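You operate a simulated robot arm through the tools that you are given. There is no shell and no other tool. Be economical: measure what you need, move in short steps, check, and stop when the job is done.

You are at the controls of a simulated robot arm. One attempt, no reset.

JOB
Measure tube 72 and put it in the tray that fits its length.
Fine: use the length gauge, switched on; draw its small yellow slider back to OPEN and switch off again.

It is judged by the outcome, as a careful person would: the job done as asked, and still so three seconds after it is handed in. It fails if anything else is knocked over, pushed out of place, dropped, spilled or broken.

ROBOT AND FRAMES
A 7-joint arm with a two-finger parallel gripper, fixed in place. Base frame: the origin is at the foot of the arm, x ahead of it, y to its left, z up; the work surface is at about z = 0. Readings come in m, rad, newtons and seconds.
With the tool pointing down near the work surface it reaches from about 0.24 to 0.62 m from the base axis. Its first joint turns from -1.152 to 1.152 rad. Payload 2.6 kg.
The tool frame sits at the grasp point between the pads (the TCP): z along the fingers, y along the line on which they close. The tips reach 0.03 m beyond it. Largest opening 0.094 m; finger width 0.028, thickness 0.01; the body of the gripper, 0.05 by 0.096 m, starts 0.055 m behind the TCP.
Orientation is that of the tool frame in the base frame, as [roll, pitch, yaw] about the fixed x, y, z axes, in that order (R = Rz(yaw) Ry(pitch) Rx(roll)). With the fingers straight down and closing along the base's y, the tool's x points along the base's -x, its y along +y and its z along -z.

CONTROLS
- The arm moves only by the tool step_arm. Its argument "targets" is a list of rows, each a list of 7 numbers: the shift along the base's x, y, z in units of 150 mm (1.0 is 150 mm), then the turn, a rotation vector about the base's x, y, z in units of 45 degrees (1.0 is 45 degrees), then the gripper command, from -1 (fully open) to 1 (shut), values between in proportion. In form: [[x, y, z, ax, ay, az, hand], ...]. A call has 1 to 20 rows; each row is the pose to reach, as a shift and turn from the pose commanded when the call began. A call with a number of a shift or a turn outside -1 to 1 is refused whole. A row lasts 0.2 s, in which the tool goes at most 0.05 m and 0.15 rad; a call with a longer step from one row to the next is refused whole, and so is a gripper value outside its range. Where a pose cannot be reached the arm comes as near as it can. A force on the tool above 70 N (or 10 N above the force at the start of the call, whichever is more), or a blocked arm, ends the call early, and 0.2 s more pass. The fingers move at their own pace (about 0.072 m/s each) and stop on an object; they squeeze with about 28 N. The grip force told is the motor's: it shows also when the fingers shut on nothing. Time passes only in rows, and 0.2 s behind the last, so rows that repeat a pose let the fingers close. The reply holds the time, the measured pose of the TCP, the force on the tool along the base axes, the opening and the grip force, in the units named above and with some noise, with the torque about the TCP (base axes, N m) and any sound that the robot's microphone picked up.
- Cameras (640 x 400 px; columns grow to the right, rows downward): "scene" is fixed at [0.0234, 0.4205, 0.5675]; the picture's right is [-0.89, -0.46, 0.00], its down [-0.25, 0.48, -0.84] and it looks along [0.39, -0.75, -0.54] (base axes); focal length 316 px, centre (320, 200). "wrist" rides on the gripper at [0.076, 0.014, -0.102] in the tool frame; the picture's right is [-0.18, 0.98, 0.00], its down [-0.75, -0.14, -0.64] and it looks along [-0.63, -0.12, 0.77] (tool axes); focal length 243 px, centre (320, 200). There is no depth. A picture from a camera that has moved, and an enlarged one, comes with that camera's place and axes in the base frame and with its lens.
- capture(camera): a new picture of that camera. It takes no simulated time.
- close_up(camera, box): a new picture of the part [left, top, right, bottom] of that camera's present view, enlarged. It takes no simulated time.
- sign_off(): hands the job in; it is judged then, once.

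Go step by step. Nothing tells you positions but the pictures and the camera data: compare them with the known pose of the tool, close in by small moves and look again before you grip or let go. The budget is 120 turns and 76 pictures, counting those below and the enlarged ones. Unless the task says otherwise, let go and move clear before handing in, and close with one line.

The tools are called by a JSON object that holds its "api" and its "payload". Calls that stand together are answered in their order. step_arm: Moves the arm, as the interface text tells. Its arguments: {"type":"object","properties":{"targets":{"type":"array"}},"required":["targets"]} The other tools are called the same way: capture (camera) takes a picture; close_up (camera, box) takes an enlarged picture of a part of a camera's view; sign_off () hands the job in.

At the start:

```text
time: 0.0
eef_pos: [0.3919, -0.171, 0.3317]
tcp_rot: [3.141, 0.0, -3.14]
contact_force: [-1.1, 0.2, 1.0]
ft_torque: [0.0, 0.01, 0.01]
width: 0.094
finger_force: 0.0
```

scene: 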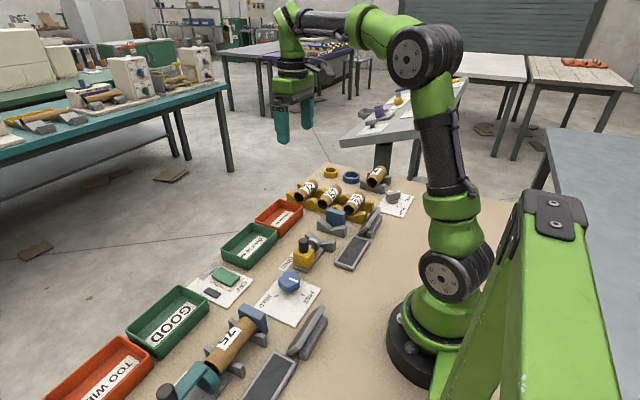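
wrist: 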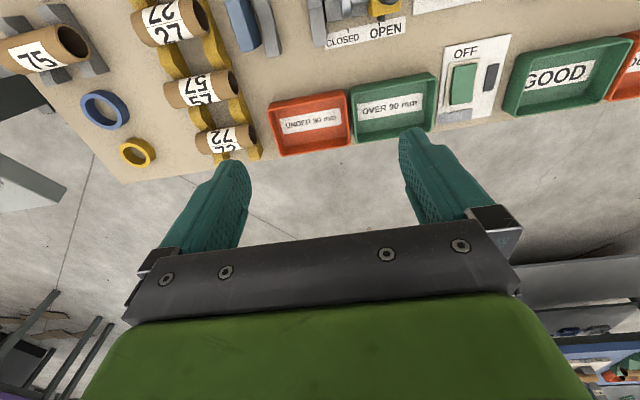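

I see a rack with three tubes, a gauge, trays and a switch. I'll look closer first.

{"api": "close_up", "payload": {"camera": "scene", "box": [220, 150, 420, 275]}}

{"api": "close_up", "payload": {"camera": "scene", "box": [80, 240, 340, 400]}}

{"api": "close_up", "payload": {"camera": "wrist", "box": [0, 0, 320, 200]}}

{"api": "close_up", "payload": {"camera": "wrist", "box": [240, 0, 640, 250]}}

```text
3.20 times, centred on (320, 212) of scene
camera zoom: at [0.0234, 0.4205, 0.5675], right [-0.89, -0.46, 0.0], down [-0.25, 0.48, -0.84], along [0.39, -0.75, -0.54], focal length 1012 px, centre (320, 160)
```

zoom: 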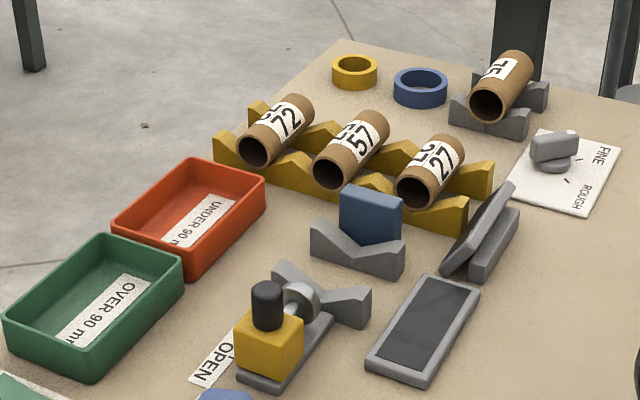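

```text
2.46 times, centred on (210, 320) of scene
camera zoom: at [0.0234, 0.4205, 0.5675], right [-0.89, -0.46, 0.0], down [-0.25, 0.48, -0.84], along [0.39, -0.75, -0.54], focal length 778 px, centre (591, -95)
```

zoom: 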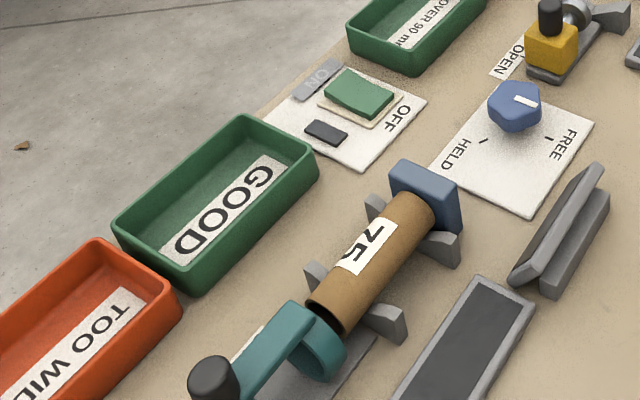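

```text
2.00 times, centred on (160, 100) of wrist
camera zoom: at [0.3141, -0.1566, 0.4346], right [0.18, 0.98, 0.0], down [0.75, -0.14, 0.64], along [0.63, -0.12, -0.77], focal length 485 px, centre (640, 400)
```

zoom: 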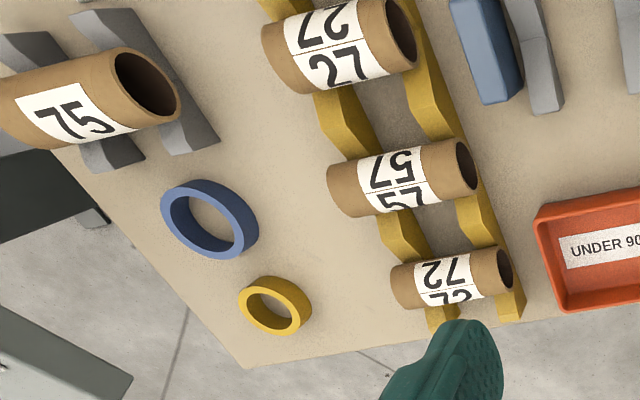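

```text
1.60 times, centred on (440, 125) of wrist
camera zoom: at [0.3141, -0.1566, 0.4346], right [0.18, 0.98, 0.0], down [0.75, -0.14, 0.64], along [0.63, -0.12, -0.77], focal length 388 px, centre (128, 320)
```

zoom: 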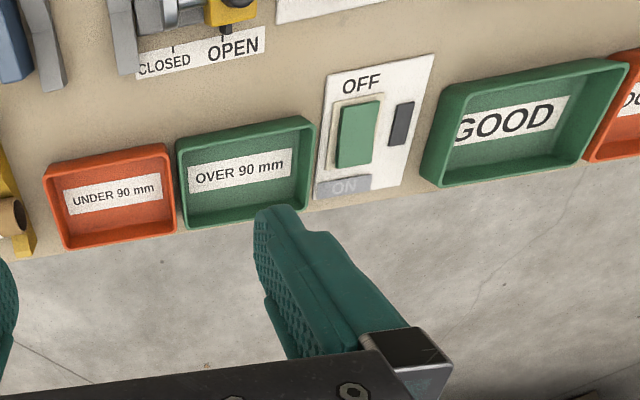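

Tubes lie along y in the rack around y≈-0.31 (72 at x≈0.45). I'll turn the wrist −90° and back off toward +y so the wrist camera looks over the gauge and rack.

{"api": "step_arm", "payload": {"targets": [[-0.07, 0.14, 0, 0, 0, -0.166, -1], [-0.14, 0.28, 0, 0, 0, -0.333, -1], [-0.2, 0.42, 0, 0, 0, -0.5, -1], [-0.2, 0.56, 0, 0, 0, -0.666, -1], [-0.2, 0.7, 0, 0, 0, -0.833, -1], [-0.2, 0.85, 0, 0, 0, -1, -1]]}}

{"api": "step_arm", "payload": {"targets": [[-0.07, 0.14, 0, 0, 0, -0.166, -1], [-0.14, 0.28, 0, 0, 0, -0.333, -1], [-0.2, 0.42, 0, 0, 0, -0.5, -1], [-0.2, 0.56, 0, 0, 0, -0.666, -1], [-0.2, 0.7, 0, 0, 0, -0.833, -1], [-0.2, 0.85, 0, 0, 0, -1, -1]]}}

{"api": "capture", "payload": {"camera": "wrist"}}

```text
time: 1.4
eef_pos: [0.3598, -0.0403, 0.3325]
tcp_rot: [3.141, 0.0, 2.353]
contact_force: [-0.2, 0.4, -0.3]
ft_torque: [-0.01, 0.01, 0.01]
width: 0.0939
finger_force: 0.1
```

```text
time: 2.8
eef_pos: [0.3307, 0.0849, 0.334]
tcp_rot: [-3.141, -0.001, 1.567]
contact_force: [0.3, -0.3, -0.8]
ft_torque: [-0.01, 0.03, 0.02]
width: 0.0938
finger_force: 0.1
```

```text
69 pictures are left
camera wrist: at [0.3446, 0.1621, 0.4373], right [0.98, -0.19, 0.0], down [-0.14, -0.75, 0.64], along [-0.12, -0.63, -0.77], focal length 243 px, centre (320, 200)
```

wrist: 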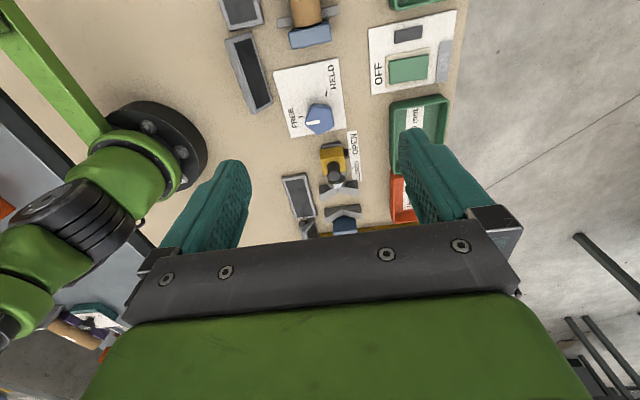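

The gripper hides the far part of the gauge; I'll shift −y by 0.15 so it appears in the clear upper half.

{"api": "step_arm", "payload": {"targets": [[0, -0.3, 0, 0, 0, 0, -1], [0, -0.6, 0, 0, 0, 0, -1], [0, -0.9, 0, 0, 0, 0, -1], [0, -1, 0, 0, 0, 0, -1]]}}

{"api": "close_up", "payload": {"camera": "wrist", "box": [160, 0, 480, 200]}}

```text
time: 3.8
eef_pos: [0.3293, -0.0664, 0.3329]
tcp_rot: [-3.14, 0.001, 1.571]
contact_force: [-0.3, 0.3, 0.9]
ft_torque: [-0.02, 0.0, 0.0]
width: 0.0944
finger_force: 0.0
```

```text
2.00 times, centred on (320, 100) of wrist
camera zoom: at [0.3424, 0.0087, 0.4369], right [0.98, -0.18, 0.0], down [-0.14, -0.75, 0.64], along [-0.12, -0.63, -0.77], focal length 485 px, centre (320, 400)
```

zoom: 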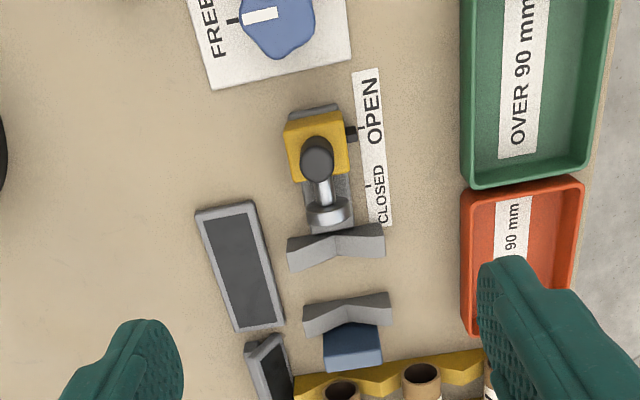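

Gauge axis is at x≈0.324: anvil near y≈-0.235, slider knob near y≈-0.073. Now I check the FINE/ROUGH dial and the displays.

{"api": "close_up", "payload": {"camera": "scene", "box": [350, 180, 430, 230]}}

{"api": "close_up", "payload": {"camera": "scene", "box": [290, 200, 402, 270]}}

{"api": "close_up", "payload": {"camera": "scene", "box": [180, 250, 340, 350]}}

```text
8.00 times, centred on (390, 205) of scene
camera zoom: at [0.0234, 0.4205, 0.5675], right [-0.89, -0.46, 0.0], down [-0.25, 0.48, -0.84], along [0.39, -0.75, -0.54], focal length 2530 px, centre (-240, 160)
```

zoom: 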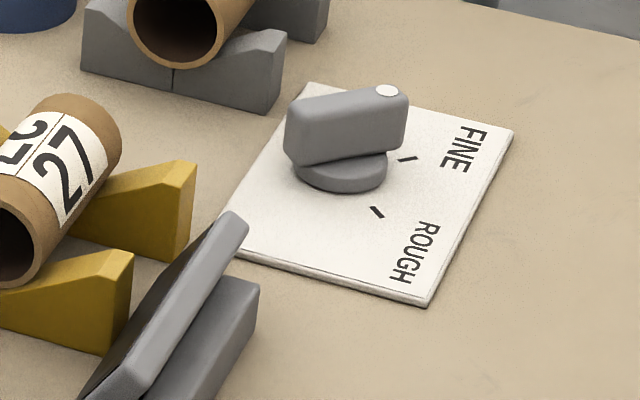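

```text
5.71 times, centred on (346, 235) of scene
camera zoom: at [0.0234, 0.4205, 0.5675], right [-0.89, -0.46, 0.0], down [-0.25, 0.48, -0.84], along [0.39, -0.75, -0.54], focal length 1807 px, centre (171, 0)
```

zoom: 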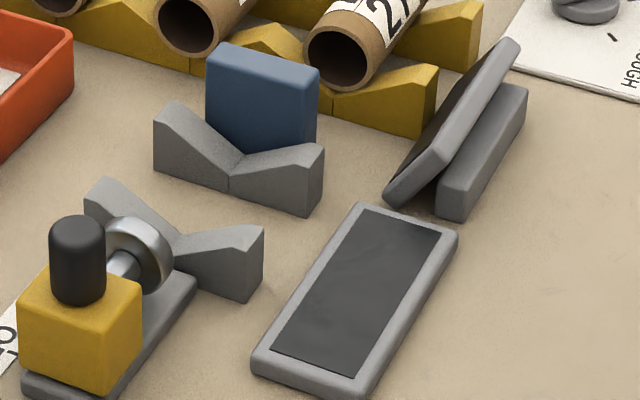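

```text
4.00 times, centred on (260, 300) of scene
camera zoom: at [0.0234, 0.4205, 0.5675], right [-0.89, -0.46, 0.0], down [-0.25, 0.48, -0.84], along [0.39, -0.75, -0.54], focal length 1265 px, centre (560, -200)
```

zoom: 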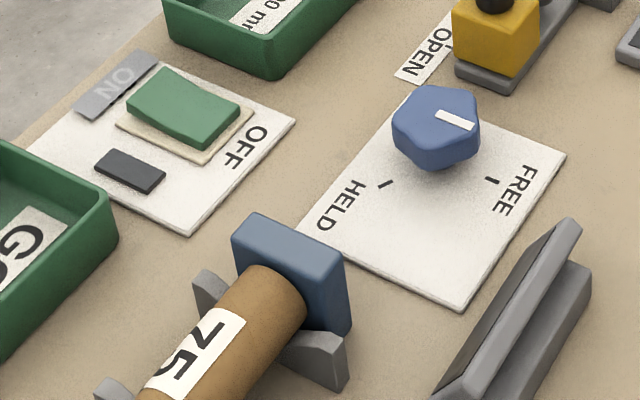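

The dial already points to FINE and the blue knob to FREE. Next: the rocker switch (OFF now; ON end is toward +x). I'll move over it and look.

{"api": "step_arm", "payload": {"targets": [[0.25, 0.2, -0.05, 0, 0, 0, 0], [0.5, 0.4, -0.15, 0, 0, 0, 1], [0.75, 0.6, -0.3, 0, 0, 0, 1], [0.97, 0.8, -0.45, 0, 0, 0, 1], [0.97, 1, -0.6, 0, 0, 0, 1]]}}

{"api": "capture", "payload": {"camera": "wrist"}}

```text
refused: row 2 steps farther than a row can; nothing moved
```

```text
64 pictures are left
camera wrist: at [0.3424, 0.0087, 0.4369], right [0.98, -0.18, 0.0], down [-0.14, -0.75, 0.64], along [-0.12, -0.63, -0.77], focal length 243 px, centre (320, 200)
```

wrist: 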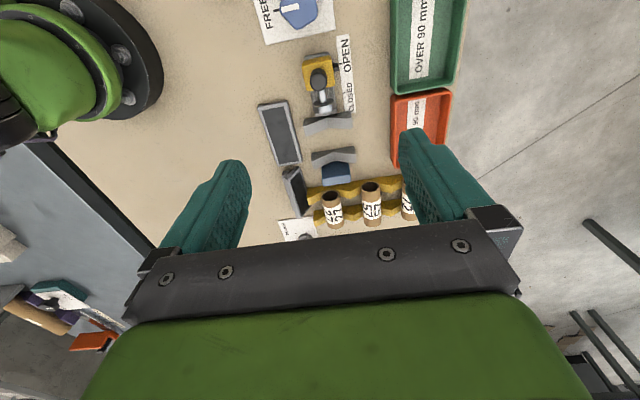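

The step was too long; I repeat it with smaller steps.

{"api": "step_arm", "payload": {"targets": [[0.16, 0.16, -0.1, 0, 0, 0, 0], [0.32, 0.32, -0.2, 0, 0, 0, 1], [0.48, 0.48, -0.3, 0, 0, 0, 1], [0.64, 0.64, -0.4, 0, 0, 0, 1], [0.8, 0.8, -0.5, 0, 0, 0, 1], [0.97, 1, -0.6, 0, 0, 0, 1]]}}

{"api": "capture", "payload": {"camera": "wrist"}}

```text
time: 5.2
eef_pos: [0.4741, 0.0827, 0.2429]
tcp_rot: [3.141, 0.0, 1.57]
contact_force: [0.7, -0.1, -0.2]
ft_torque: [0.02, 0.0, -0.01]
width: 0.0
finger_force: 27.9
```

```text
63 pictures are left
camera wrist: at [0.4884, 0.1589, 0.3455], right [0.98, -0.19, 0.0], down [-0.14, -0.75, 0.64], along [-0.12, -0.63, -0.77], focal length 243 px, centre (320, 200)
```

wrist: 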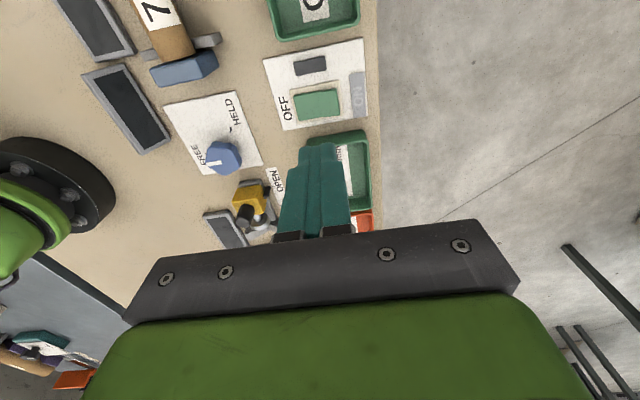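

The rocker centre is ≈(0.462,0.052), with its ON end at x≈0.48. I move over that end and descend carefully.

{"api": "step_arm", "payload": {"targets": [[0.03, -0.2, -0.2, 0, 0, 0, 1], [0.03, -0.2, -0.45, 0, 0, 0, 1], [0.03, -0.2, -0.7, 0, 0, 0, 1], [0.03, -0.2, -0.95, 0, 0, 0, 1], [0.03, -0.2, -1, 0, 0, 0, 1]]}}

{"api": "capture", "payload": {"camera": "wrist"}}

{"api": "close_up", "payload": {"camera": "scene", "box": [160, 230, 320, 330]}}

```text
time: 6.4
eef_pos: [0.4797, 0.0543, 0.092]
tcp_rot: [-3.141, 0.0, 1.572]
contact_force: [0.1, -0.2, 0.0]
ft_torque: [0.0, -0.03, 0.0]
width: 0.0002
finger_force: 27.6
```

```text
62 pictures are left
camera wrist: at [0.4935, 0.1304, 0.1952], right [0.98, -0.18, 0.0], down [-0.14, -0.75, 0.64], along [-0.12, -0.63, -0.77], focal length 243 px, centre (320, 200)
```

wrist: 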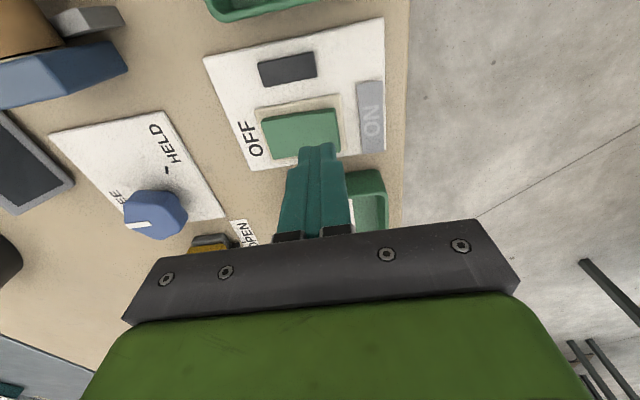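

```text
4.00 times, centred on (240, 280) of scene
camera zoom: at [0.0234, 0.4205, 0.5675], right [-0.89, -0.46, 0.0], down [-0.25, 0.48, -0.84], along [0.39, -0.75, -0.54], focal length 1265 px, centre (640, -120)
```

zoom: 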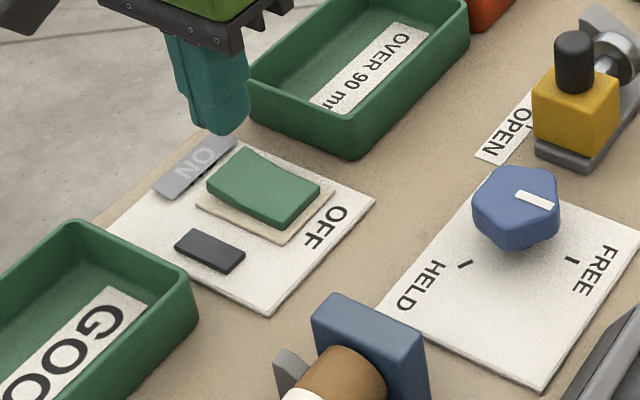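

The tips are right above the ON end. Descending until contact.

{"api": "step_arm", "payload": {"targets": [[0, 0, -0.08, 0, 0, 0, 1], [0, 0, -0.16, 0, 0, 0, 1], [0, 0, -0.2, 0, 0, 0, 1], [0, 0, -0.23, 0, 0, 0, 1], [0, 0, -0.26, 0, 0, 0, 1], [0, 0, -0.29, 0, 0, 0, 1], [0, 0, -0.31, 0, 0, 0, 1]]}}

{"api": "close_up", "payload": {"camera": "scene", "box": [160, 230, 320, 330]}}

```text
time: 8.0
eef_pos: [0.4813, 0.0553, 0.0483]
tcp_rot: [3.138, 0.001, 1.569]
contact_force: [-11.1, -3.9, 31.2]
ft_torque: [-0.15, 0.66, 0.02]
width: 0.0001
finger_force: 28.8
heard: click
```

```text
4.00 times, centred on (240, 280) of scene
camera zoom: at [0.0233, 0.4205, 0.5675], right [-0.89, -0.46, 0.0], down [-0.25, 0.48, -0.84], along [0.39, -0.75, -0.54], focal length 1265 px, centre (640, -120)
```

zoom: 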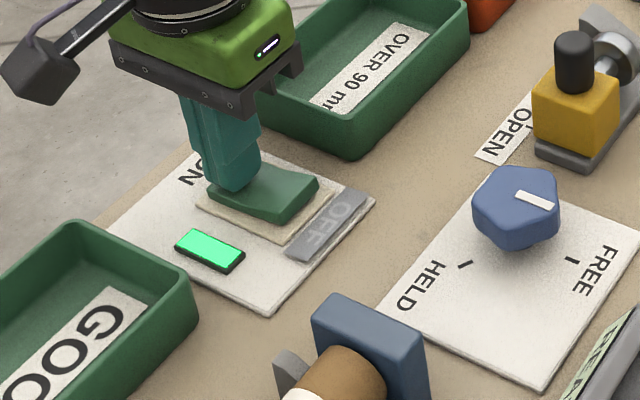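

Switched on: the lamp is green and the shutter has moved over OFF. I lift off and check the displays.

{"api": "step_arm", "payload": {"targets": [[0, 0, 0.3, 0, 0, 0, 1], [0, 0, 0.6, 0, 0, 0, 1], [0, 0, 0.9, 0, 0, 0, 0.5], [0, -0.25, 1, 0, 0, 0, 0], [0, -0.5, 1, 0, 0, 0, 0], [0, -0.75, 1, 0, 0, 0, 0], [0, -1, 1, 0, 0, 0, 0]]}}

{"api": "capture", "payload": {"camera": "wrist"}}

{"api": "close_up", "payload": {"camera": "scene", "box": [230, 180, 390, 280]}}

```text
time: 9.6
eef_pos: [0.4794, -0.095, 0.1958]
tcp_rot: [-3.141, 0.001, 1.57]
contact_force: [0.2, 0.1, 0.2]
ft_torque: [0.01, 0.01, 0.04]
width: 0.0469
finger_force: 0.2
```

```text
59 pictures are left
camera wrist: at [0.4929, -0.0195, 0.2981], right [0.98, -0.18, 0.0], down [-0.14, -0.75, 0.64], along [-0.12, -0.63, -0.77], focal length 243 px, centre (320, 200)
```

wrist: 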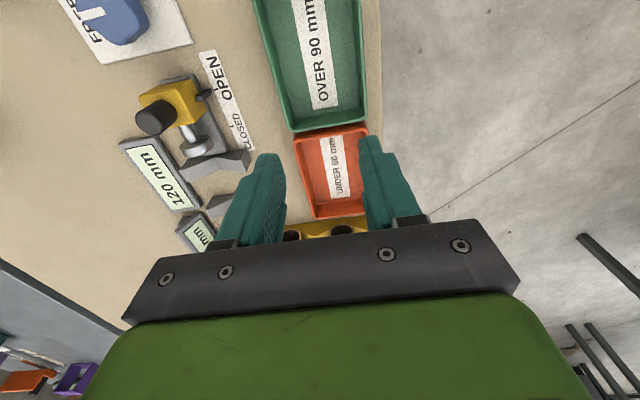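

```text
4.00 times, centred on (310, 230) of scene
camera zoom: at [0.0234, 0.4205, 0.5675], right [-0.89, -0.46, 0.0], down [-0.25, 0.48, -0.84], along [0.39, -0.75, -0.54], focal length 1265 px, centre (360, 80)
```

zoom: 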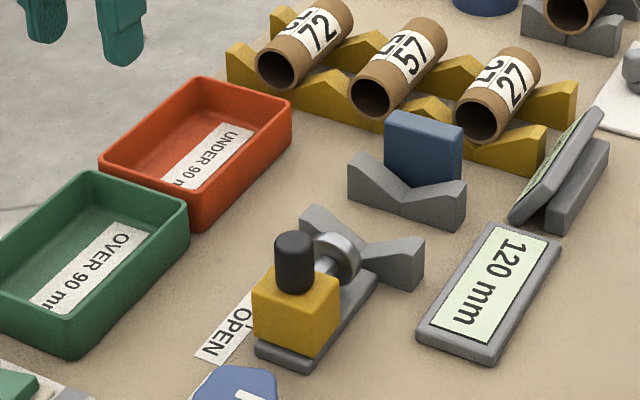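

Display works (120 mm when open). Next I move toward tube 72 (≈(0.46,-0.33)) and look.

{"api": "step_arm", "payload": {"targets": [[-0.03, -0.25, 0, 0, 0, 0, -0.3], [-0.06, -0.5, 0, 0, 0, 0, -0.5], [-0.1, -0.75, 0, 0, 0, 0, -0.5], [-0.1, -1, 0, 0, 0, 0, -0.5]]}}

{"api": "capture", "payload": {"camera": "wrist"}}

{"api": "close_up", "payload": {"camera": "scene", "box": [270, 150, 382, 220]}}

```text
time: 10.6
eef_pos: [0.4648, -0.2468, 0.1928]
tcp_rot: [-3.141, -0.002, 1.571]
contact_force: [0.6, 0.1, 0.0]
ft_torque: [0.0, 0.02, 0.0]
width: 0.0705
finger_force: 0.2
```

```text
57 pictures are left
camera wrist: at [0.4786, -0.1709, 0.295], right [0.98, -0.18, 0.0], down [-0.14, -0.75, 0.64], along [-0.12, -0.63, -0.77], focal length 243 px, centre (320, 200)
```

wrist: 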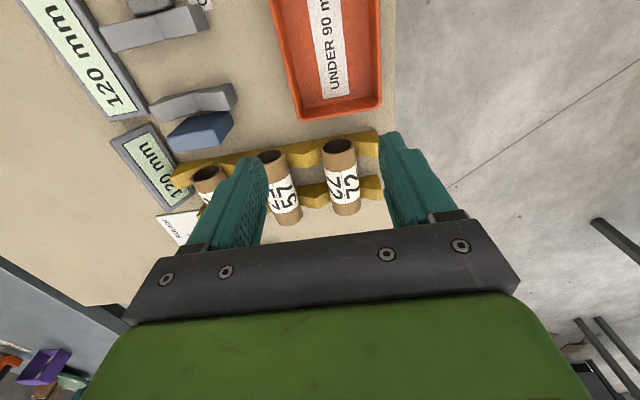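

```text
5.71 times, centred on (326, 185) of scene
camera zoom: at [0.0234, 0.4205, 0.5675], right [-0.89, -0.46, 0.0], down [-0.25, 0.48, -0.84], along [0.39, -0.75, -0.54], focal length 1807 px, centre (286, 286)
```

zoom: 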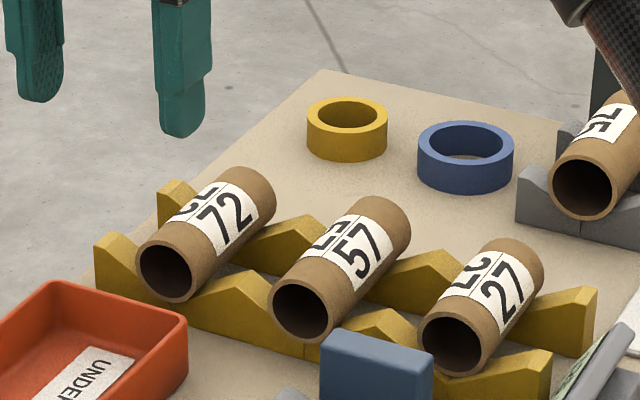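

Best estimate for tube 72: x≈0.473, y from -0.30 to -0.385, rails at y≈-0.31 and -0.37. I move above its middle (y≈-0.34) and lower a bit.

{"api": "step_arm", "payload": {"targets": [[0.03, -0.2, 0, 0, 0, 0, -0.5], [0.06, -0.4, 0, 0, 0, 0, -0.5], [0.06, -0.62, -0.1, 0, 0, 0, -0.5], [0.06, -0.62, -0.3, 0, 0, 0, -0.5], [0.06, -0.62, -0.4, 0, 0, 0, -0.5]]}}

{"api": "capture", "payload": {"camera": "wrist"}}

{"api": "close_up", "payload": {"camera": "scene", "box": [270, 140, 382, 210]}}

```text
time: 11.8
eef_pos: [0.4727, -0.34, 0.1356]
tcp_rot: [-3.14, 0.001, 1.571]
contact_force: [0.8, -0.5, -0.8]
ft_torque: [-0.02, -0.02, -0.02]
width: 0.0706
finger_force: 0.0
```

```text
55 pictures are left
camera wrist: at [0.4864, -0.264, 0.2383], right [0.98, -0.18, 0.0], down [-0.14, -0.75, 0.64], along [-0.12, -0.63, -0.77], focal length 243 px, centre (320, 200)
```

wrist: 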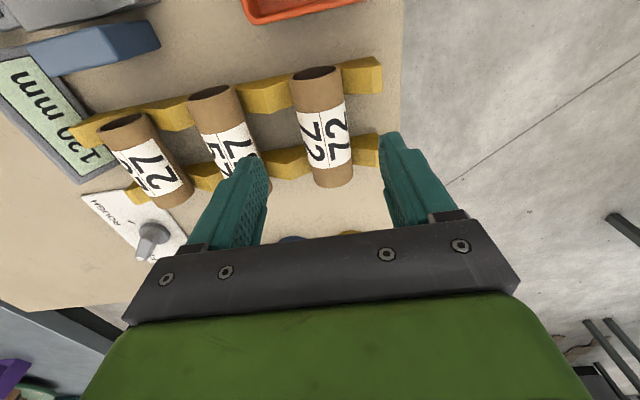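

```text
5.71 times, centred on (326, 175) of scene
camera zoom: at [0.0234, 0.4205, 0.5675], right [-0.89, -0.46, 0.0], down [-0.25, 0.48, -0.84], along [0.39, -0.75, -0.54], focal length 1807 px, centre (286, 343)
```

zoom: 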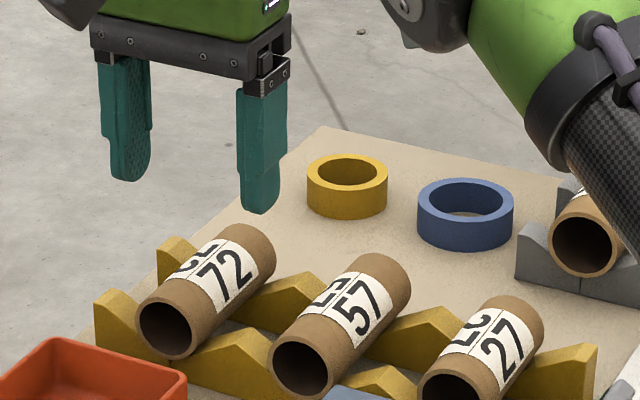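

Tube 72 is centred between the fingers at x≈0.473. I descend to grasp height, then close.

{"api": "step_arm", "payload": {"targets": [[0, -0.02, -0.15, 0, 0, 0, -0.5], [0, -0.02, -0.3, 0, 0, 0, -0.5], [0, -0.02, -0.42, 0, 0, 0, -0.5], [0, -0.02, -0.53, 0, 0, 0, -0.5]]}}

{"api": "close_up", "payload": {"camera": "scene", "box": [270, 140, 382, 210]}}

{"api": "capture", "payload": {"camera": "wrist"}}

```text
time: 12.9
eef_pos: [0.4745, -0.3407, 0.0674]
tcp_rot: [3.135, 0.002, 1.567]
contact_force: [-2.3, 1.9, 5.2]
ft_torque: [0.11, 0.29, -0.05]
width: 0.0712
finger_force: 1.1
stopped in row 4: the force on the tool passed its limit at 75 N (the readings are from after the stop); the commanded pose is now the measured one
```

```text
5.71 times, centred on (326, 175) of scene
camera zoom: at [0.0234, 0.4205, 0.5675], right [-0.89, -0.46, 0.0], down [-0.25, 0.48, -0.84], along [0.39, -0.75, -0.54], focal length 1807 px, centre (286, 343)
```

zoom: 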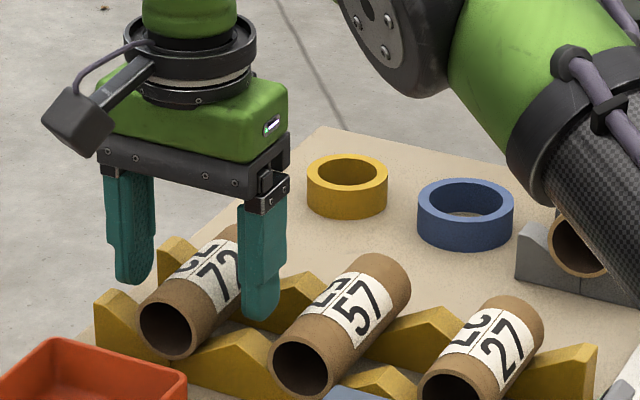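

```text
52 pictures are left
camera wrist: at [0.4879, -0.2655, 0.1697], right [0.98, -0.19, 0.01], down [-0.15, -0.75, 0.64], along [-0.12, -0.63, -0.77], focal length 243 px, centre (320, 200)
```

wrist: 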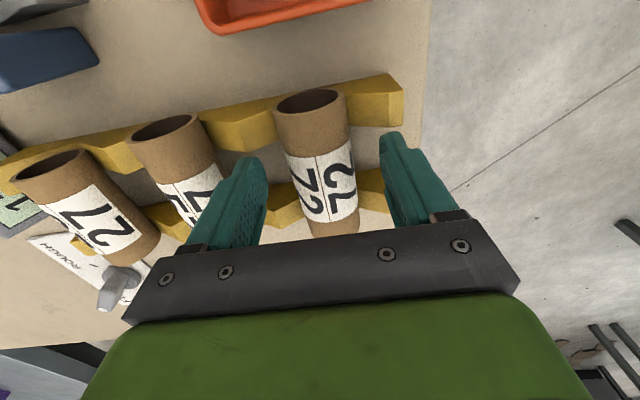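

A finger touched a rail (probably the far one). I raise slightly, shift +y 6 mm, narrow the opening, and try again gently.

{"api": "step_arm", "payload": {"targets": [[-0.01, 0, 0.06, 0, 0, 0, -0.5], [-0.01, 0.04, 0.06, 0, 0, 0, -0.23], [-0.01, 0.04, 0.06, 0, 0, 0, -0.23], [-0.01, 0.04, 0.03, 0, 0, 0, -0.23], [-0.01, 0.04, 0, 0, 0, 0, -0.23], [-0.01, 0.04, -0.02, 0, 0, 0, -0.23], [-0.01, 0.04, -0.04, 0, 0, 0, -0.23]]}}

{"api": "capture", "payload": {"camera": "wrist"}}

```text
time: 14.5
eef_pos: [0.476, -0.3357, 0.0664]
tcp_rot: [3.128, 0.007, 1.565]
contact_force: [-6.3, 9.3, 43.7]
ft_torque: [0.73, 1.94, -0.37]
width: 0.0619
finger_force: 3.5
```

```text
51 pictures are left
camera wrist: at [0.4877, -0.2594, 0.1687], right [0.98, -0.19, 0.01], down [-0.15, -0.75, 0.64], along [-0.11, -0.63, -0.77], focal length 243 px, centre (320, 200)
```

wrist: 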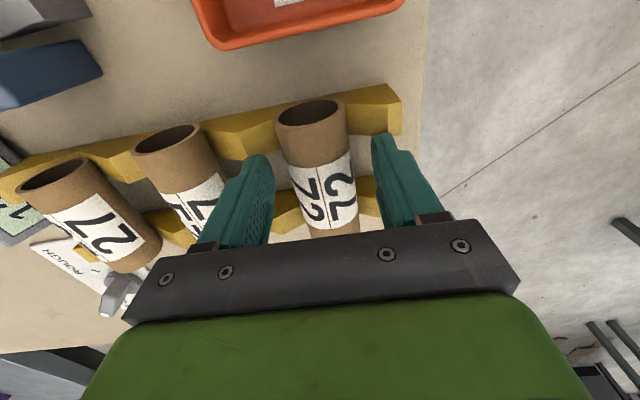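

Contact is at the −x finger. I look closely at what it meets.

{"api": "close_up", "payload": {"camera": "scene", "box": [286, 170, 350, 210]}}

{"api": "close_up", "payload": {"camera": "wrist", "box": [160, 80, 416, 240]}}

```text
10.00 times, centred on (318, 190) of scene
camera zoom: at [0.0232, 0.4207, 0.5674], right [-0.89, -0.46, 0.0], down [-0.25, 0.47, -0.84], along [0.39, -0.75, -0.54], focal length 3162 px, centre (340, 300)
```

zoom: 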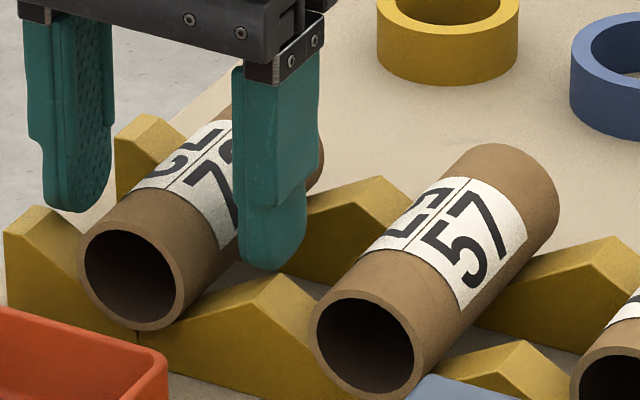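

```text
2.50 times, centred on (288, 160) of wrist
camera zoom: at [0.4877, -0.2594, 0.1687], right [0.98, -0.19, 0.01], down [-0.15, -0.75, 0.64], along [-0.11, -0.63, -0.77], focal length 606 px, centre (400, 300)
```

zoom: 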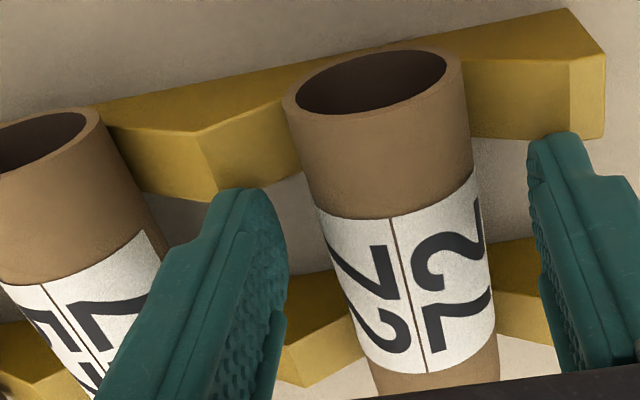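

The finger meets the near rail's peak; the tips can stay just above the peaks and still hold the tube past its centre line. I raise slightly, recentre and close.

{"api": "step_arm", "payload": {"targets": [[0, 0, 0.08, 0, 0, 0, -0.3], [0, -0.04, 0.08, 0, 0, 0, -0.3], [0, -0.04, 0.06, 0, 0, 0, -0.3], [0, -0.04, 0.06, 0, 0, 0, -0.3]]}}

{"api": "capture", "payload": {"camera": "wrist"}}

```text
time: 15.5
eef_pos: [0.4731, -0.3415, 0.0687]
tcp_rot: [3.138, 0.001, 1.567]
contact_force: [0.6, -0.1, -0.1]
ft_torque: [0.02, 0.03, -0.03]
width: 0.0611
finger_force: 0.1
```

```text
48 pictures are left
camera wrist: at [0.487, -0.2652, 0.1713], right [0.98, -0.19, 0.0], down [-0.15, -0.75, 0.64], along [-0.12, -0.63, -0.77], focal length 243 px, centre (320, 200)
```

wrist: 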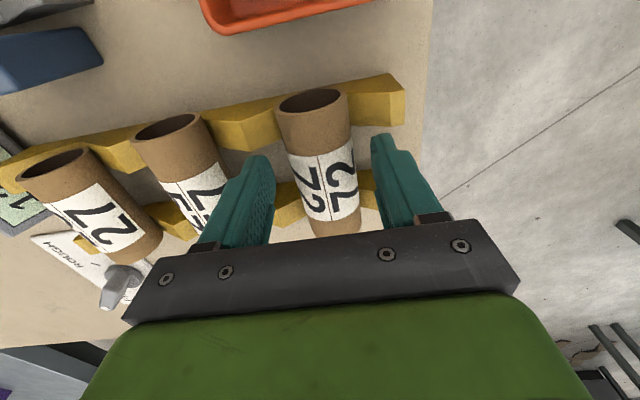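

No contact now, and the tube is between the pads. Closing.

{"api": "step_arm", "payload": {"targets": [[0, 0, 0, 0, 0, 0, 0], [0, 0, 0, 0, 0, 0, 0.3], [0, 0, 0, 0, 0, 0, 1], [0, 0, 0, 0, 0, 0, 1]]}}

{"api": "close_up", "payload": {"camera": "scene", "box": [286, 170, 350, 210]}}

```text
time: 16.5
eef_pos: [0.4731, -0.3405, 0.0686]
tcp_rot: [3.138, 0.0, 1.567]
contact_force: [0.8, -0.7, 0.8]
ft_torque: [0.01, -0.02, 0.01]
width: 0.0382
finger_force: 28.4
```

```text
10.00 times, centred on (318, 190) of scene
camera zoom: at [0.0234, 0.4205, 0.5675], right [-0.89, -0.46, 0.0], down [-0.25, 0.48, -0.84], along [0.39, -0.75, -0.54], focal length 3162 px, centre (340, 300)
```

zoom: 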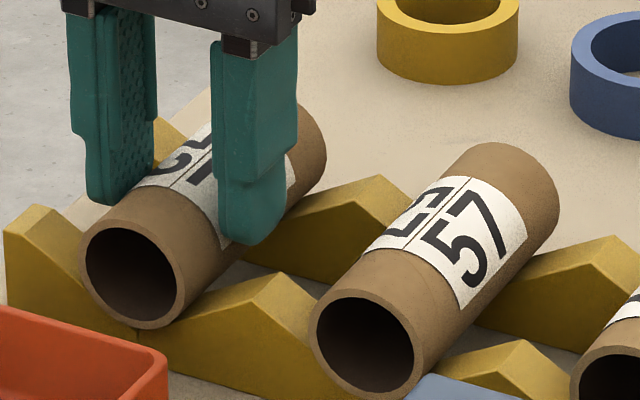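

Firm grip (38 mm). Lifting clear and checking the hold.

{"api": "step_arm", "payload": {"targets": [[0, 0, 0.1, 0, 0, 0, 1], [0, 0, 0.3, 0, 0, 0, 1], [0, 0, 0.6, 0, 0, 0, 1], [0, 0, 0.8, 0, 0, 0, 1]]}}

{"api": "close_up", "payload": {"camera": "scene", "box": [230, 140, 390, 240]}}

{"api": "capture", "payload": {"camera": "wrist"}}

```text
time: 17.5
eef_pos: [0.4753, -0.3421, 0.1884]
tcp_rot: [3.139, 0.003, 1.568]
contact_force: [-0.8, 0.3, -0.7]
ft_torque: [-0.01, 0.02, -0.02]
width: 0.0384
finger_force: 28.3
```

```text
4.00 times, centred on (310, 190) of scene
camera zoom: at [0.0234, 0.4205, 0.5675], right [-0.89, -0.46, 0.0], down [-0.25, 0.48, -0.84], along [0.39, -0.75, -0.54], focal length 1265 px, centre (360, 240)
```

zoom: 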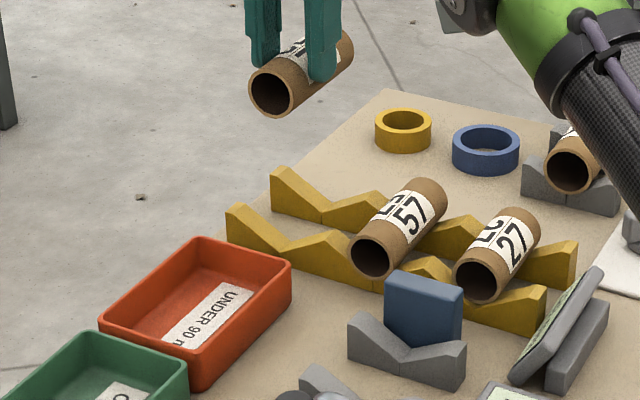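

```text
45 pictures are left
camera wrist: at [0.4878, -0.266, 0.2904], right [0.98, -0.19, 0.0], down [-0.15, -0.75, 0.64], along [-0.12, -0.63, -0.77], focal length 243 px, centre (320, 200)
```

wrist: 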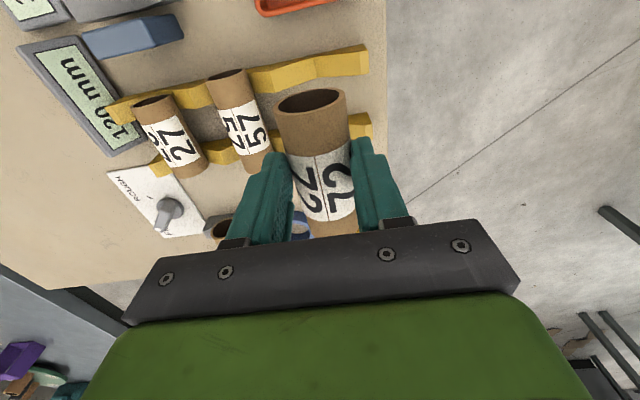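

The tube is held level; its near end is 38 mm toward +y from the TCP, its axis 19 mm below. I go to a spot beside the gauge to measure it more exactly.

{"api": "step_arm", "payload": {"targets": [[-0.05, 0.2, 0, 0, 0, 0, 1], [-0.1, 0.4, 0, 0, 0, 0, 1], [-0.15, 0.6, 0, 0, 0, 0, 1], [-0.2, 0.8, 0, 0, 0, 0, 1], [-0.25, 1, 0, 0, 0, 0, 1]]}}

{"api": "step_arm", "payload": {"targets": [[-0.05, 0.2, 0, 0, 0, 0, 1], [-0.1, 0.4, 0, 0, 0, 0, 1], [-0.1, 0.5, 0, 0, 0, 0, 1]]}}

{"api": "capture", "payload": {"camera": "wrist"}}

{"api": "close_up", "payload": {"camera": "wrist", "box": [60, 40, 316, 200]}}

```text
time: 18.7
eef_pos: [0.4324, -0.1908, 0.1886]
tcp_rot: [3.138, 0.003, 1.566]
contact_force: [0.3, 0.5, 0.4]
ft_torque: [-0.03, -0.03, 0.03]
width: 0.0385
finger_force: 27.8
```

```text
time: 19.5
eef_pos: [0.4179, -0.1158, 0.1896]
tcp_rot: [3.136, 0.003, 1.567]
contact_force: [-0.3, 0.3, 0.6]
ft_torque: [0.01, 0.0, -0.01]
width: 0.0386
finger_force: 28.0
```

```text
44 pictures are left
camera wrist: at [0.4318, -0.0395, 0.2918], right [0.98, -0.19, 0.0], down [-0.15, -0.75, 0.64], along [-0.12, -0.63, -0.77], focal length 243 px, centre (320, 200)
```

wrist: 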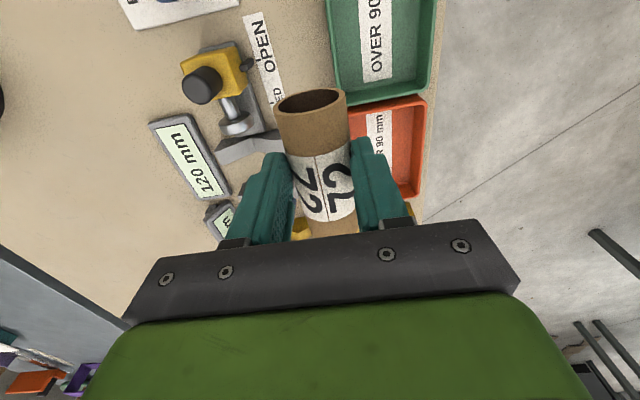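

```text
2.50 times, centred on (188, 120) of wrist
camera zoom: at [0.4318, -0.0395, 0.2918], right [0.98, -0.19, 0.0], down [-0.15, -0.75, 0.64], along [-0.12, -0.63, -0.77], focal length 606 px, centre (650, 400)
```

zoom: 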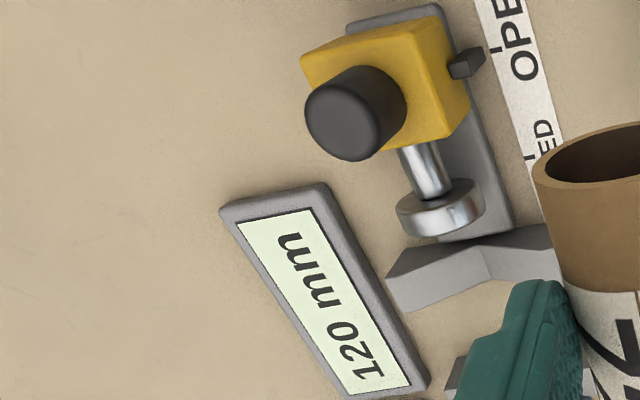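

The finger hides the anvil; I shift to a better viewpoint.

{"api": "step_arm", "payload": {"targets": [[0.15, -0.25, 0, 0, 0, 0, 1], [0.3, -0.5, 0, 0, 0, 0, 1], [0.38, -0.75, 0, 0, 0, 0, 1], [0.38, -0.9, 0, 0, 0, 0, 1]]}}

{"api": "close_up", "payload": {"camera": "wrist", "box": [20, 0, 276, 160]}}

```text
time: 20.5
eef_pos: [0.4757, -0.2513, 0.1899]
tcp_rot: [3.139, 0.0, 1.567]
contact_force: [1.0, -0.7, 0.7]
ft_torque: [0.02, -0.02, -0.02]
width: 0.0384
finger_force: 27.9
```

```text
2.50 times, centred on (148, 80) of wrist
camera zoom: at [0.4891, -0.1753, 0.2924], right [0.98, -0.19, 0.0], down [-0.15, -0.75, 0.64], along [-0.12, -0.63, -0.77], focal length 606 px, centre (750, 500)
```

zoom: 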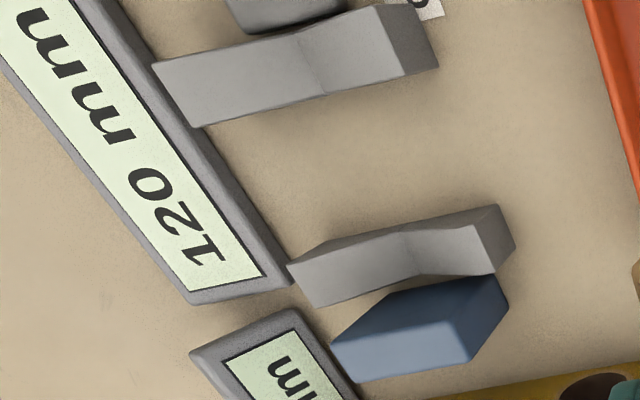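

Gauge: anvil face ≈ y −0.242, plunger ≈ −0.122, V's around −0.164 and −0.233, axis x≈0.325. I go above it with the tube centred (TCP y≈−0.176), staying high.

{"api": "step_arm", "payload": {"targets": [[-0.25, 0.12, 0, 0, 0, 0, 1], [-0.5, 0.25, 0, 0, 0, 0, 1], [-0.75, 0.4, 0, 0, 0, 0, 1], [-1, 0.5, 0, 0, 0, 0, 1], [-1, 0.5, -0.2, 0, 0, 0, 1]]}}

{"api": "capture", "payload": {"camera": "wrist"}}

{"api": "close_up", "payload": {"camera": "scene", "box": [270, 170, 398, 250]}}

```text
time: 21.7
eef_pos: [0.3231, -0.1772, 0.1607]
tcp_rot: [3.138, 0.001, 1.565]
contact_force: [0.0, 0.2, 0.1]
ft_torque: [-0.02, -0.01, 0.03]
width: 0.0385
finger_force: 28.0
```

```text
41 pictures are left
camera wrist: at [0.3366, -0.0995, 0.2634], right [0.98, -0.19, 0.0], down [-0.15, -0.75, 0.64], along [-0.12, -0.63, -0.77], focal length 243 px, centre (320, 200)
```

wrist: 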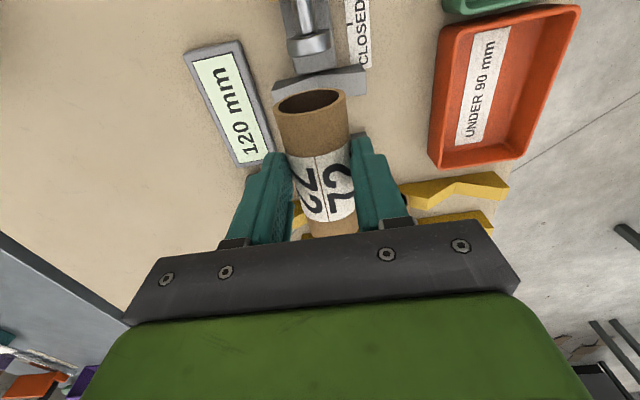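

```text
5.00 times, centred on (334, 210) of scene
camera zoom: at [0.0234, 0.4205, 0.5675], right [-0.89, -0.46, 0.0], down [-0.25, 0.48, -0.84], along [0.39, -0.75, -0.54], focal length 1581 px, centre (250, 150)
```

zoom: 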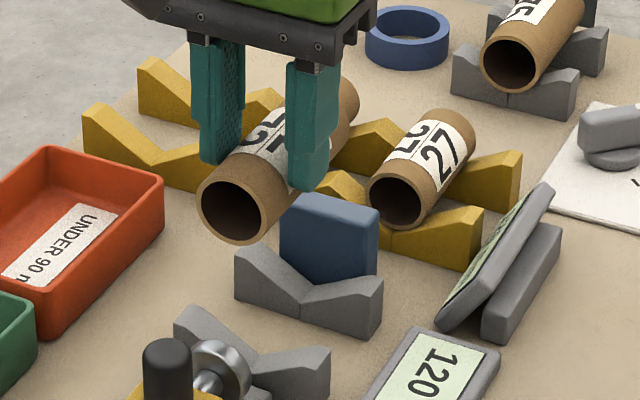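

Aligned with the gauge axis. I lower step by step.

{"api": "step_arm", "payload": {"targets": [[0, 0, -0.15, 0, 0, 0, 1], [0, 0, -0.3, 0, 0, 0, 1], [0, 0, -0.42, 0, 0, 0, 1], [0, 0, -0.5, 0, 0, 0, 1]]}}

{"api": "close_up", "payload": {"camera": "scene", "box": [270, 190, 398, 270]}}

{"api": "capture", "payload": {"camera": "wrist"}}

```text
time: 22.7
eef_pos: [0.3277, -0.1756, 0.0837]
tcp_rot: [3.139, 0.003, 1.567]
contact_force: [0.6, -0.3, 0.4]
ft_torque: [-0.01, 0.01, -0.02]
width: 0.0383
finger_force: 27.3
```

```text
5.00 times, centred on (334, 230) of scene
camera zoom: at [0.0234, 0.4205, 0.5675], right [-0.89, -0.46, 0.0], down [-0.25, 0.48, -0.84], along [0.39, -0.75, -0.54], focal length 1581 px, centre (250, 50)
```

zoom: 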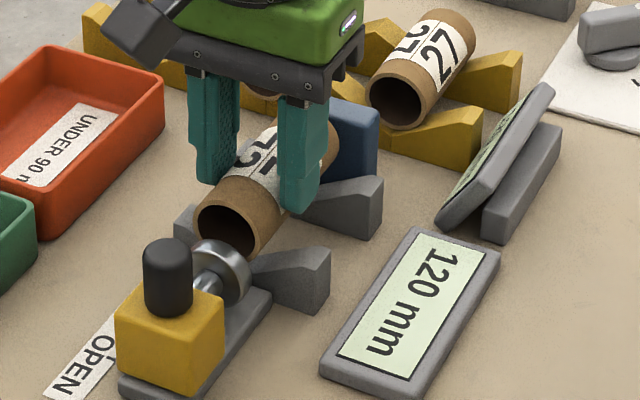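

```text
38 pictures are left
camera wrist: at [0.3401, -0.0997, 0.1863], right [0.98, -0.19, 0.0], down [-0.15, -0.75, 0.64], along [-0.12, -0.63, -0.77], focal length 243 px, centre (320, 200)
```

wrist: 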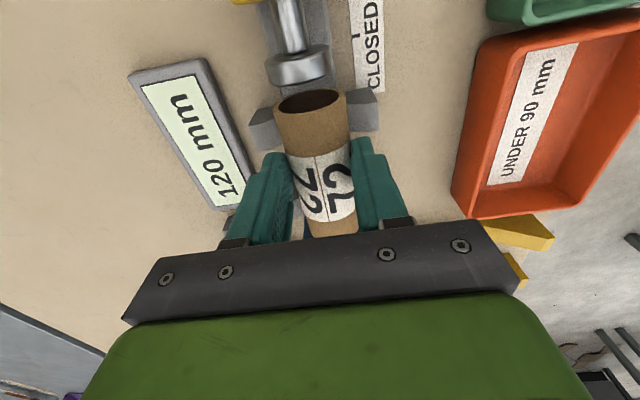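

The tube is about 4 mm toward +x; I correct and lower until it rests.

{"api": "step_arm", "payload": {"targets": [[-0.025, 0, 0, 0, 0, 0, 1], [-0.025, 0, -0.03, 0, 0, 0, 1], [-0.025, 0, -0.06, 0, 0, 0, 1], [-0.025, 0, -0.08, 0, 0, 0, 1], [-0.025, 0, -0.1, 0, 0, 0, 1]]}}

{"api": "close_up", "payload": {"camera": "scene", "box": [290, 200, 370, 250]}}

```text
time: 23.9
eef_pos: [0.3243, -0.1763, 0.07]
tcp_rot: [3.138, 0.001, 1.569]
contact_force: [0.1, 0.1, 0.3]
ft_torque: [0.02, -0.01, 0.01]
width: 0.0381
finger_force: 28.4
```

```text
8.00 times, centred on (330, 225) of scene
camera zoom: at [0.0234, 0.4205, 0.5675], right [-0.89, -0.46, 0.0], down [-0.25, 0.48, -0.84], along [0.39, -0.75, -0.54], focal length 2530 px, centre (240, 0)
```

zoom: 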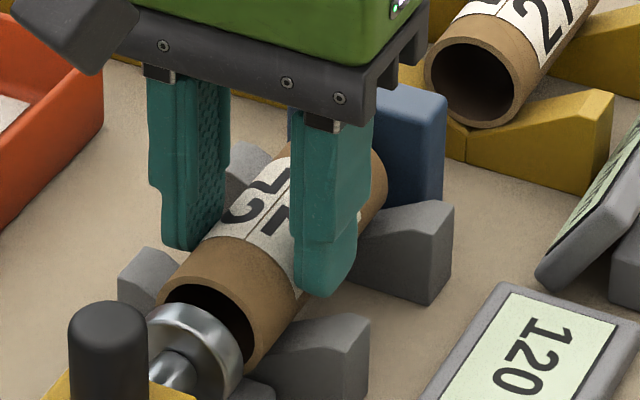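

No contact yet; continue lowering in small steps.

{"api": "step_arm", "payload": {"targets": [[0, 0, -0.015, 0, 0, 0, 1], [0, 0, -0.03, 0, 0, 0, 1], [0, 0, -0.045, 0, 0, 0, 1]]}}

{"api": "close_up", "payload": {"camera": "scene", "box": [290, 200, 370, 250]}}

```text
time: 24.7
eef_pos: [0.325, -0.1775, 0.0637]
tcp_rot: [3.135, 0.003, 1.567]
contact_force: [-2.2, 4.6, 29.3]
ft_torque: [0.13, 0.02, 0.08]
width: 0.0383
finger_force: 28.4
```

```text
8.00 times, centred on (330, 225) of scene
camera zoom: at [0.0233, 0.4205, 0.5675], right [-0.89, -0.46, 0.0], down [-0.25, 0.48, -0.84], along [0.39, -0.75, -0.54], focal length 2530 px, centre (240, 0)
```

zoom: 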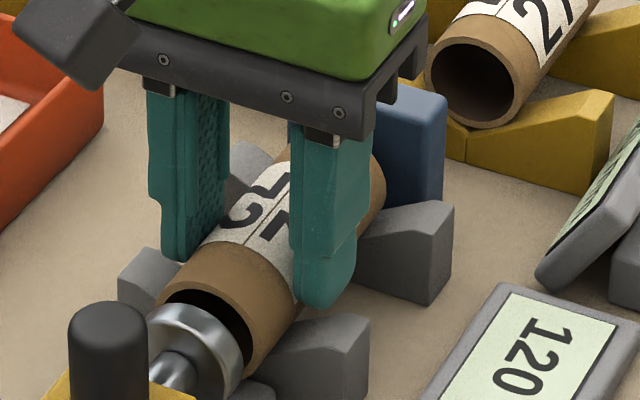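

Contact at z≈0.064 with balanced torque: the tube is seated in both V's. I relieve pressure and open slightly, then rise.

{"api": "step_arm", "payload": {"targets": [[0, 0, 0.01, 0, 0, 0, 1], [0, 0, 0.01, 0, 0, 0, 0.1], [0, 0, 0.01, 0, 0, 0, -0.1], [0, 0, 0.03, 0, 0, 0, -0.2], [0, 0, 0.1, 0, 0, 0, -0.2], [0, 0, 0.25, 0, 0, 0, -0.2], [0, 0, 0.5, 0, 0, 0, -0.2], [0, 0, 0.8, 0, 0, 0, -0.2]]}}

{"api": "close_up", "payload": {"camera": "scene", "box": [290, 195, 386, 255]}}

{"api": "capture", "payload": {"camera": "wrist"}}

```text
time: 26.5
eef_pos: [0.3231, -0.1753, 0.1824]
tcp_rot: [3.139, 0.001, 1.565]
contact_force: [-0.5, 0.2, -0.4]
ft_torque: [0.02, -0.01, 0.0]
width: 0.0567
finger_force: 0.0
```

```text
6.67 times, centred on (338, 225) of scene
camera zoom: at [0.0234, 0.4205, 0.5675], right [-0.89, -0.46, 0.0], down [-0.25, 0.48, -0.84], along [0.39, -0.75, -0.54], focal length 2108 px, centre (200, 33)
```

zoom: 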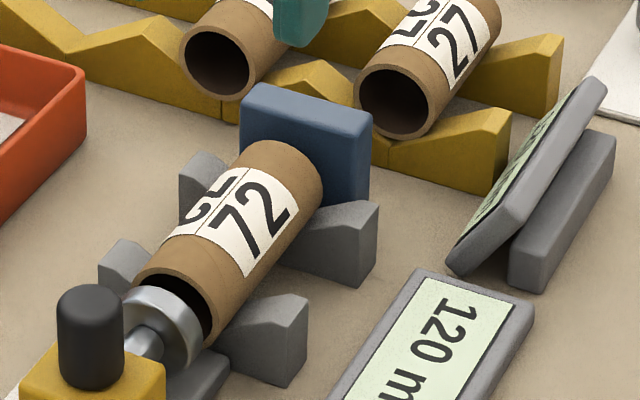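

```text
34 pictures are left
camera wrist: at [0.3365, -0.0985, 0.2856], right [0.98, -0.19, 0.0], down [-0.15, -0.75, 0.64], along [-0.12, -0.63, -0.77], focal length 243 px, centre (320, 200)
```

wrist: 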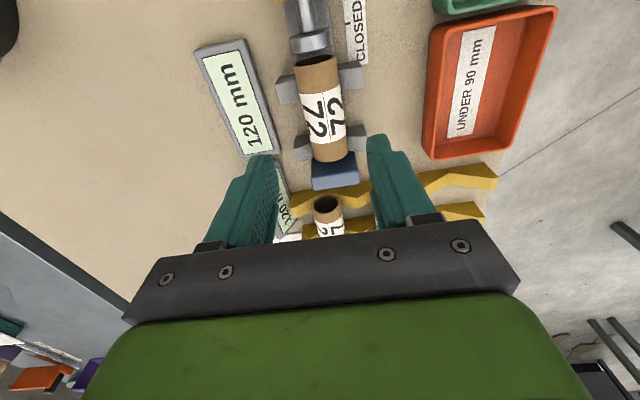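

Tube 72 is seated between plunger and anvil. Next I move above the slider's black knob (≈(0.324,−0.075), top z≈0.078).

{"api": "step_arm", "payload": {"targets": [[0, 0.25, 0, 0, 0, 0, -0.2], [0, 0.5, 0, 0, 0, 0, -0.2], [0, 0.67, 0, 0, 0, 0, -0.2], [0, 0.67, -0.25, 0, 0, 0, -0.2], [0, 0.67, -0.4, 0, 0, 0, -0.2]]}}

{"api": "capture", "payload": {"camera": "wrist"}}

{"api": "close_up", "payload": {"camera": "scene", "box": [270, 205, 366, 265]}}

```text
time: 27.7
eef_pos: [0.3247, -0.0752, 0.1192]
tcp_rot: [3.138, 0.003, 1.567]
contact_force: [-0.4, -0.2, -0.1]
ft_torque: [0.0, 0.0, -0.01]
width: 0.0565
finger_force: 0.1
```

```text
33 pictures are left
camera wrist: at [0.3385, 0.0003, 0.2226], right [0.98, -0.19, 0.0], down [-0.15, -0.75, 0.64], along [-0.12, -0.63, -0.77], focal length 243 px, centre (320, 200)
```

wrist: 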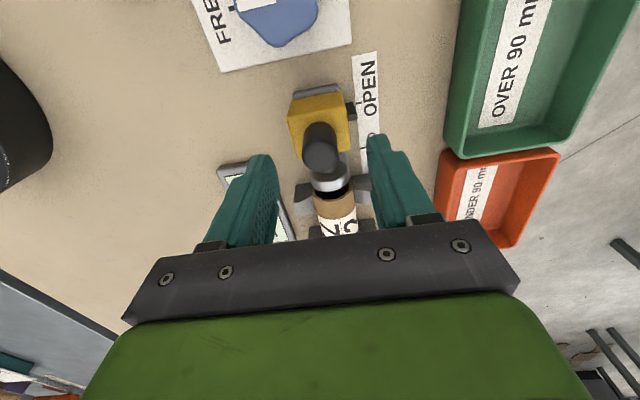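

```text
6.67 times, centred on (318, 235) of scene
camera zoom: at [0.0234, 0.4205, 0.5675], right [-0.89, -0.46, 0.0], down [-0.25, 0.48, -0.84], along [0.39, -0.75, -0.54], focal length 2108 px, centre (333, -33)
```

zoom: 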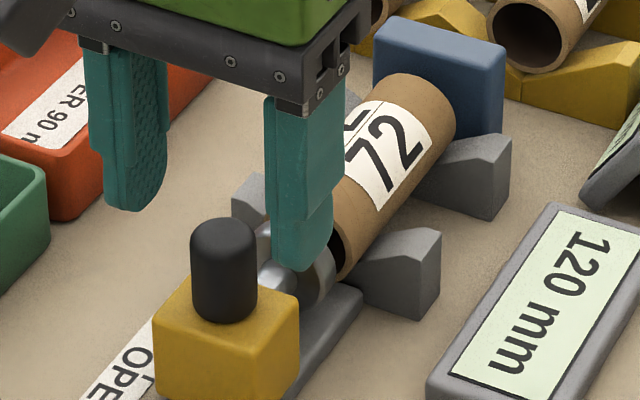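

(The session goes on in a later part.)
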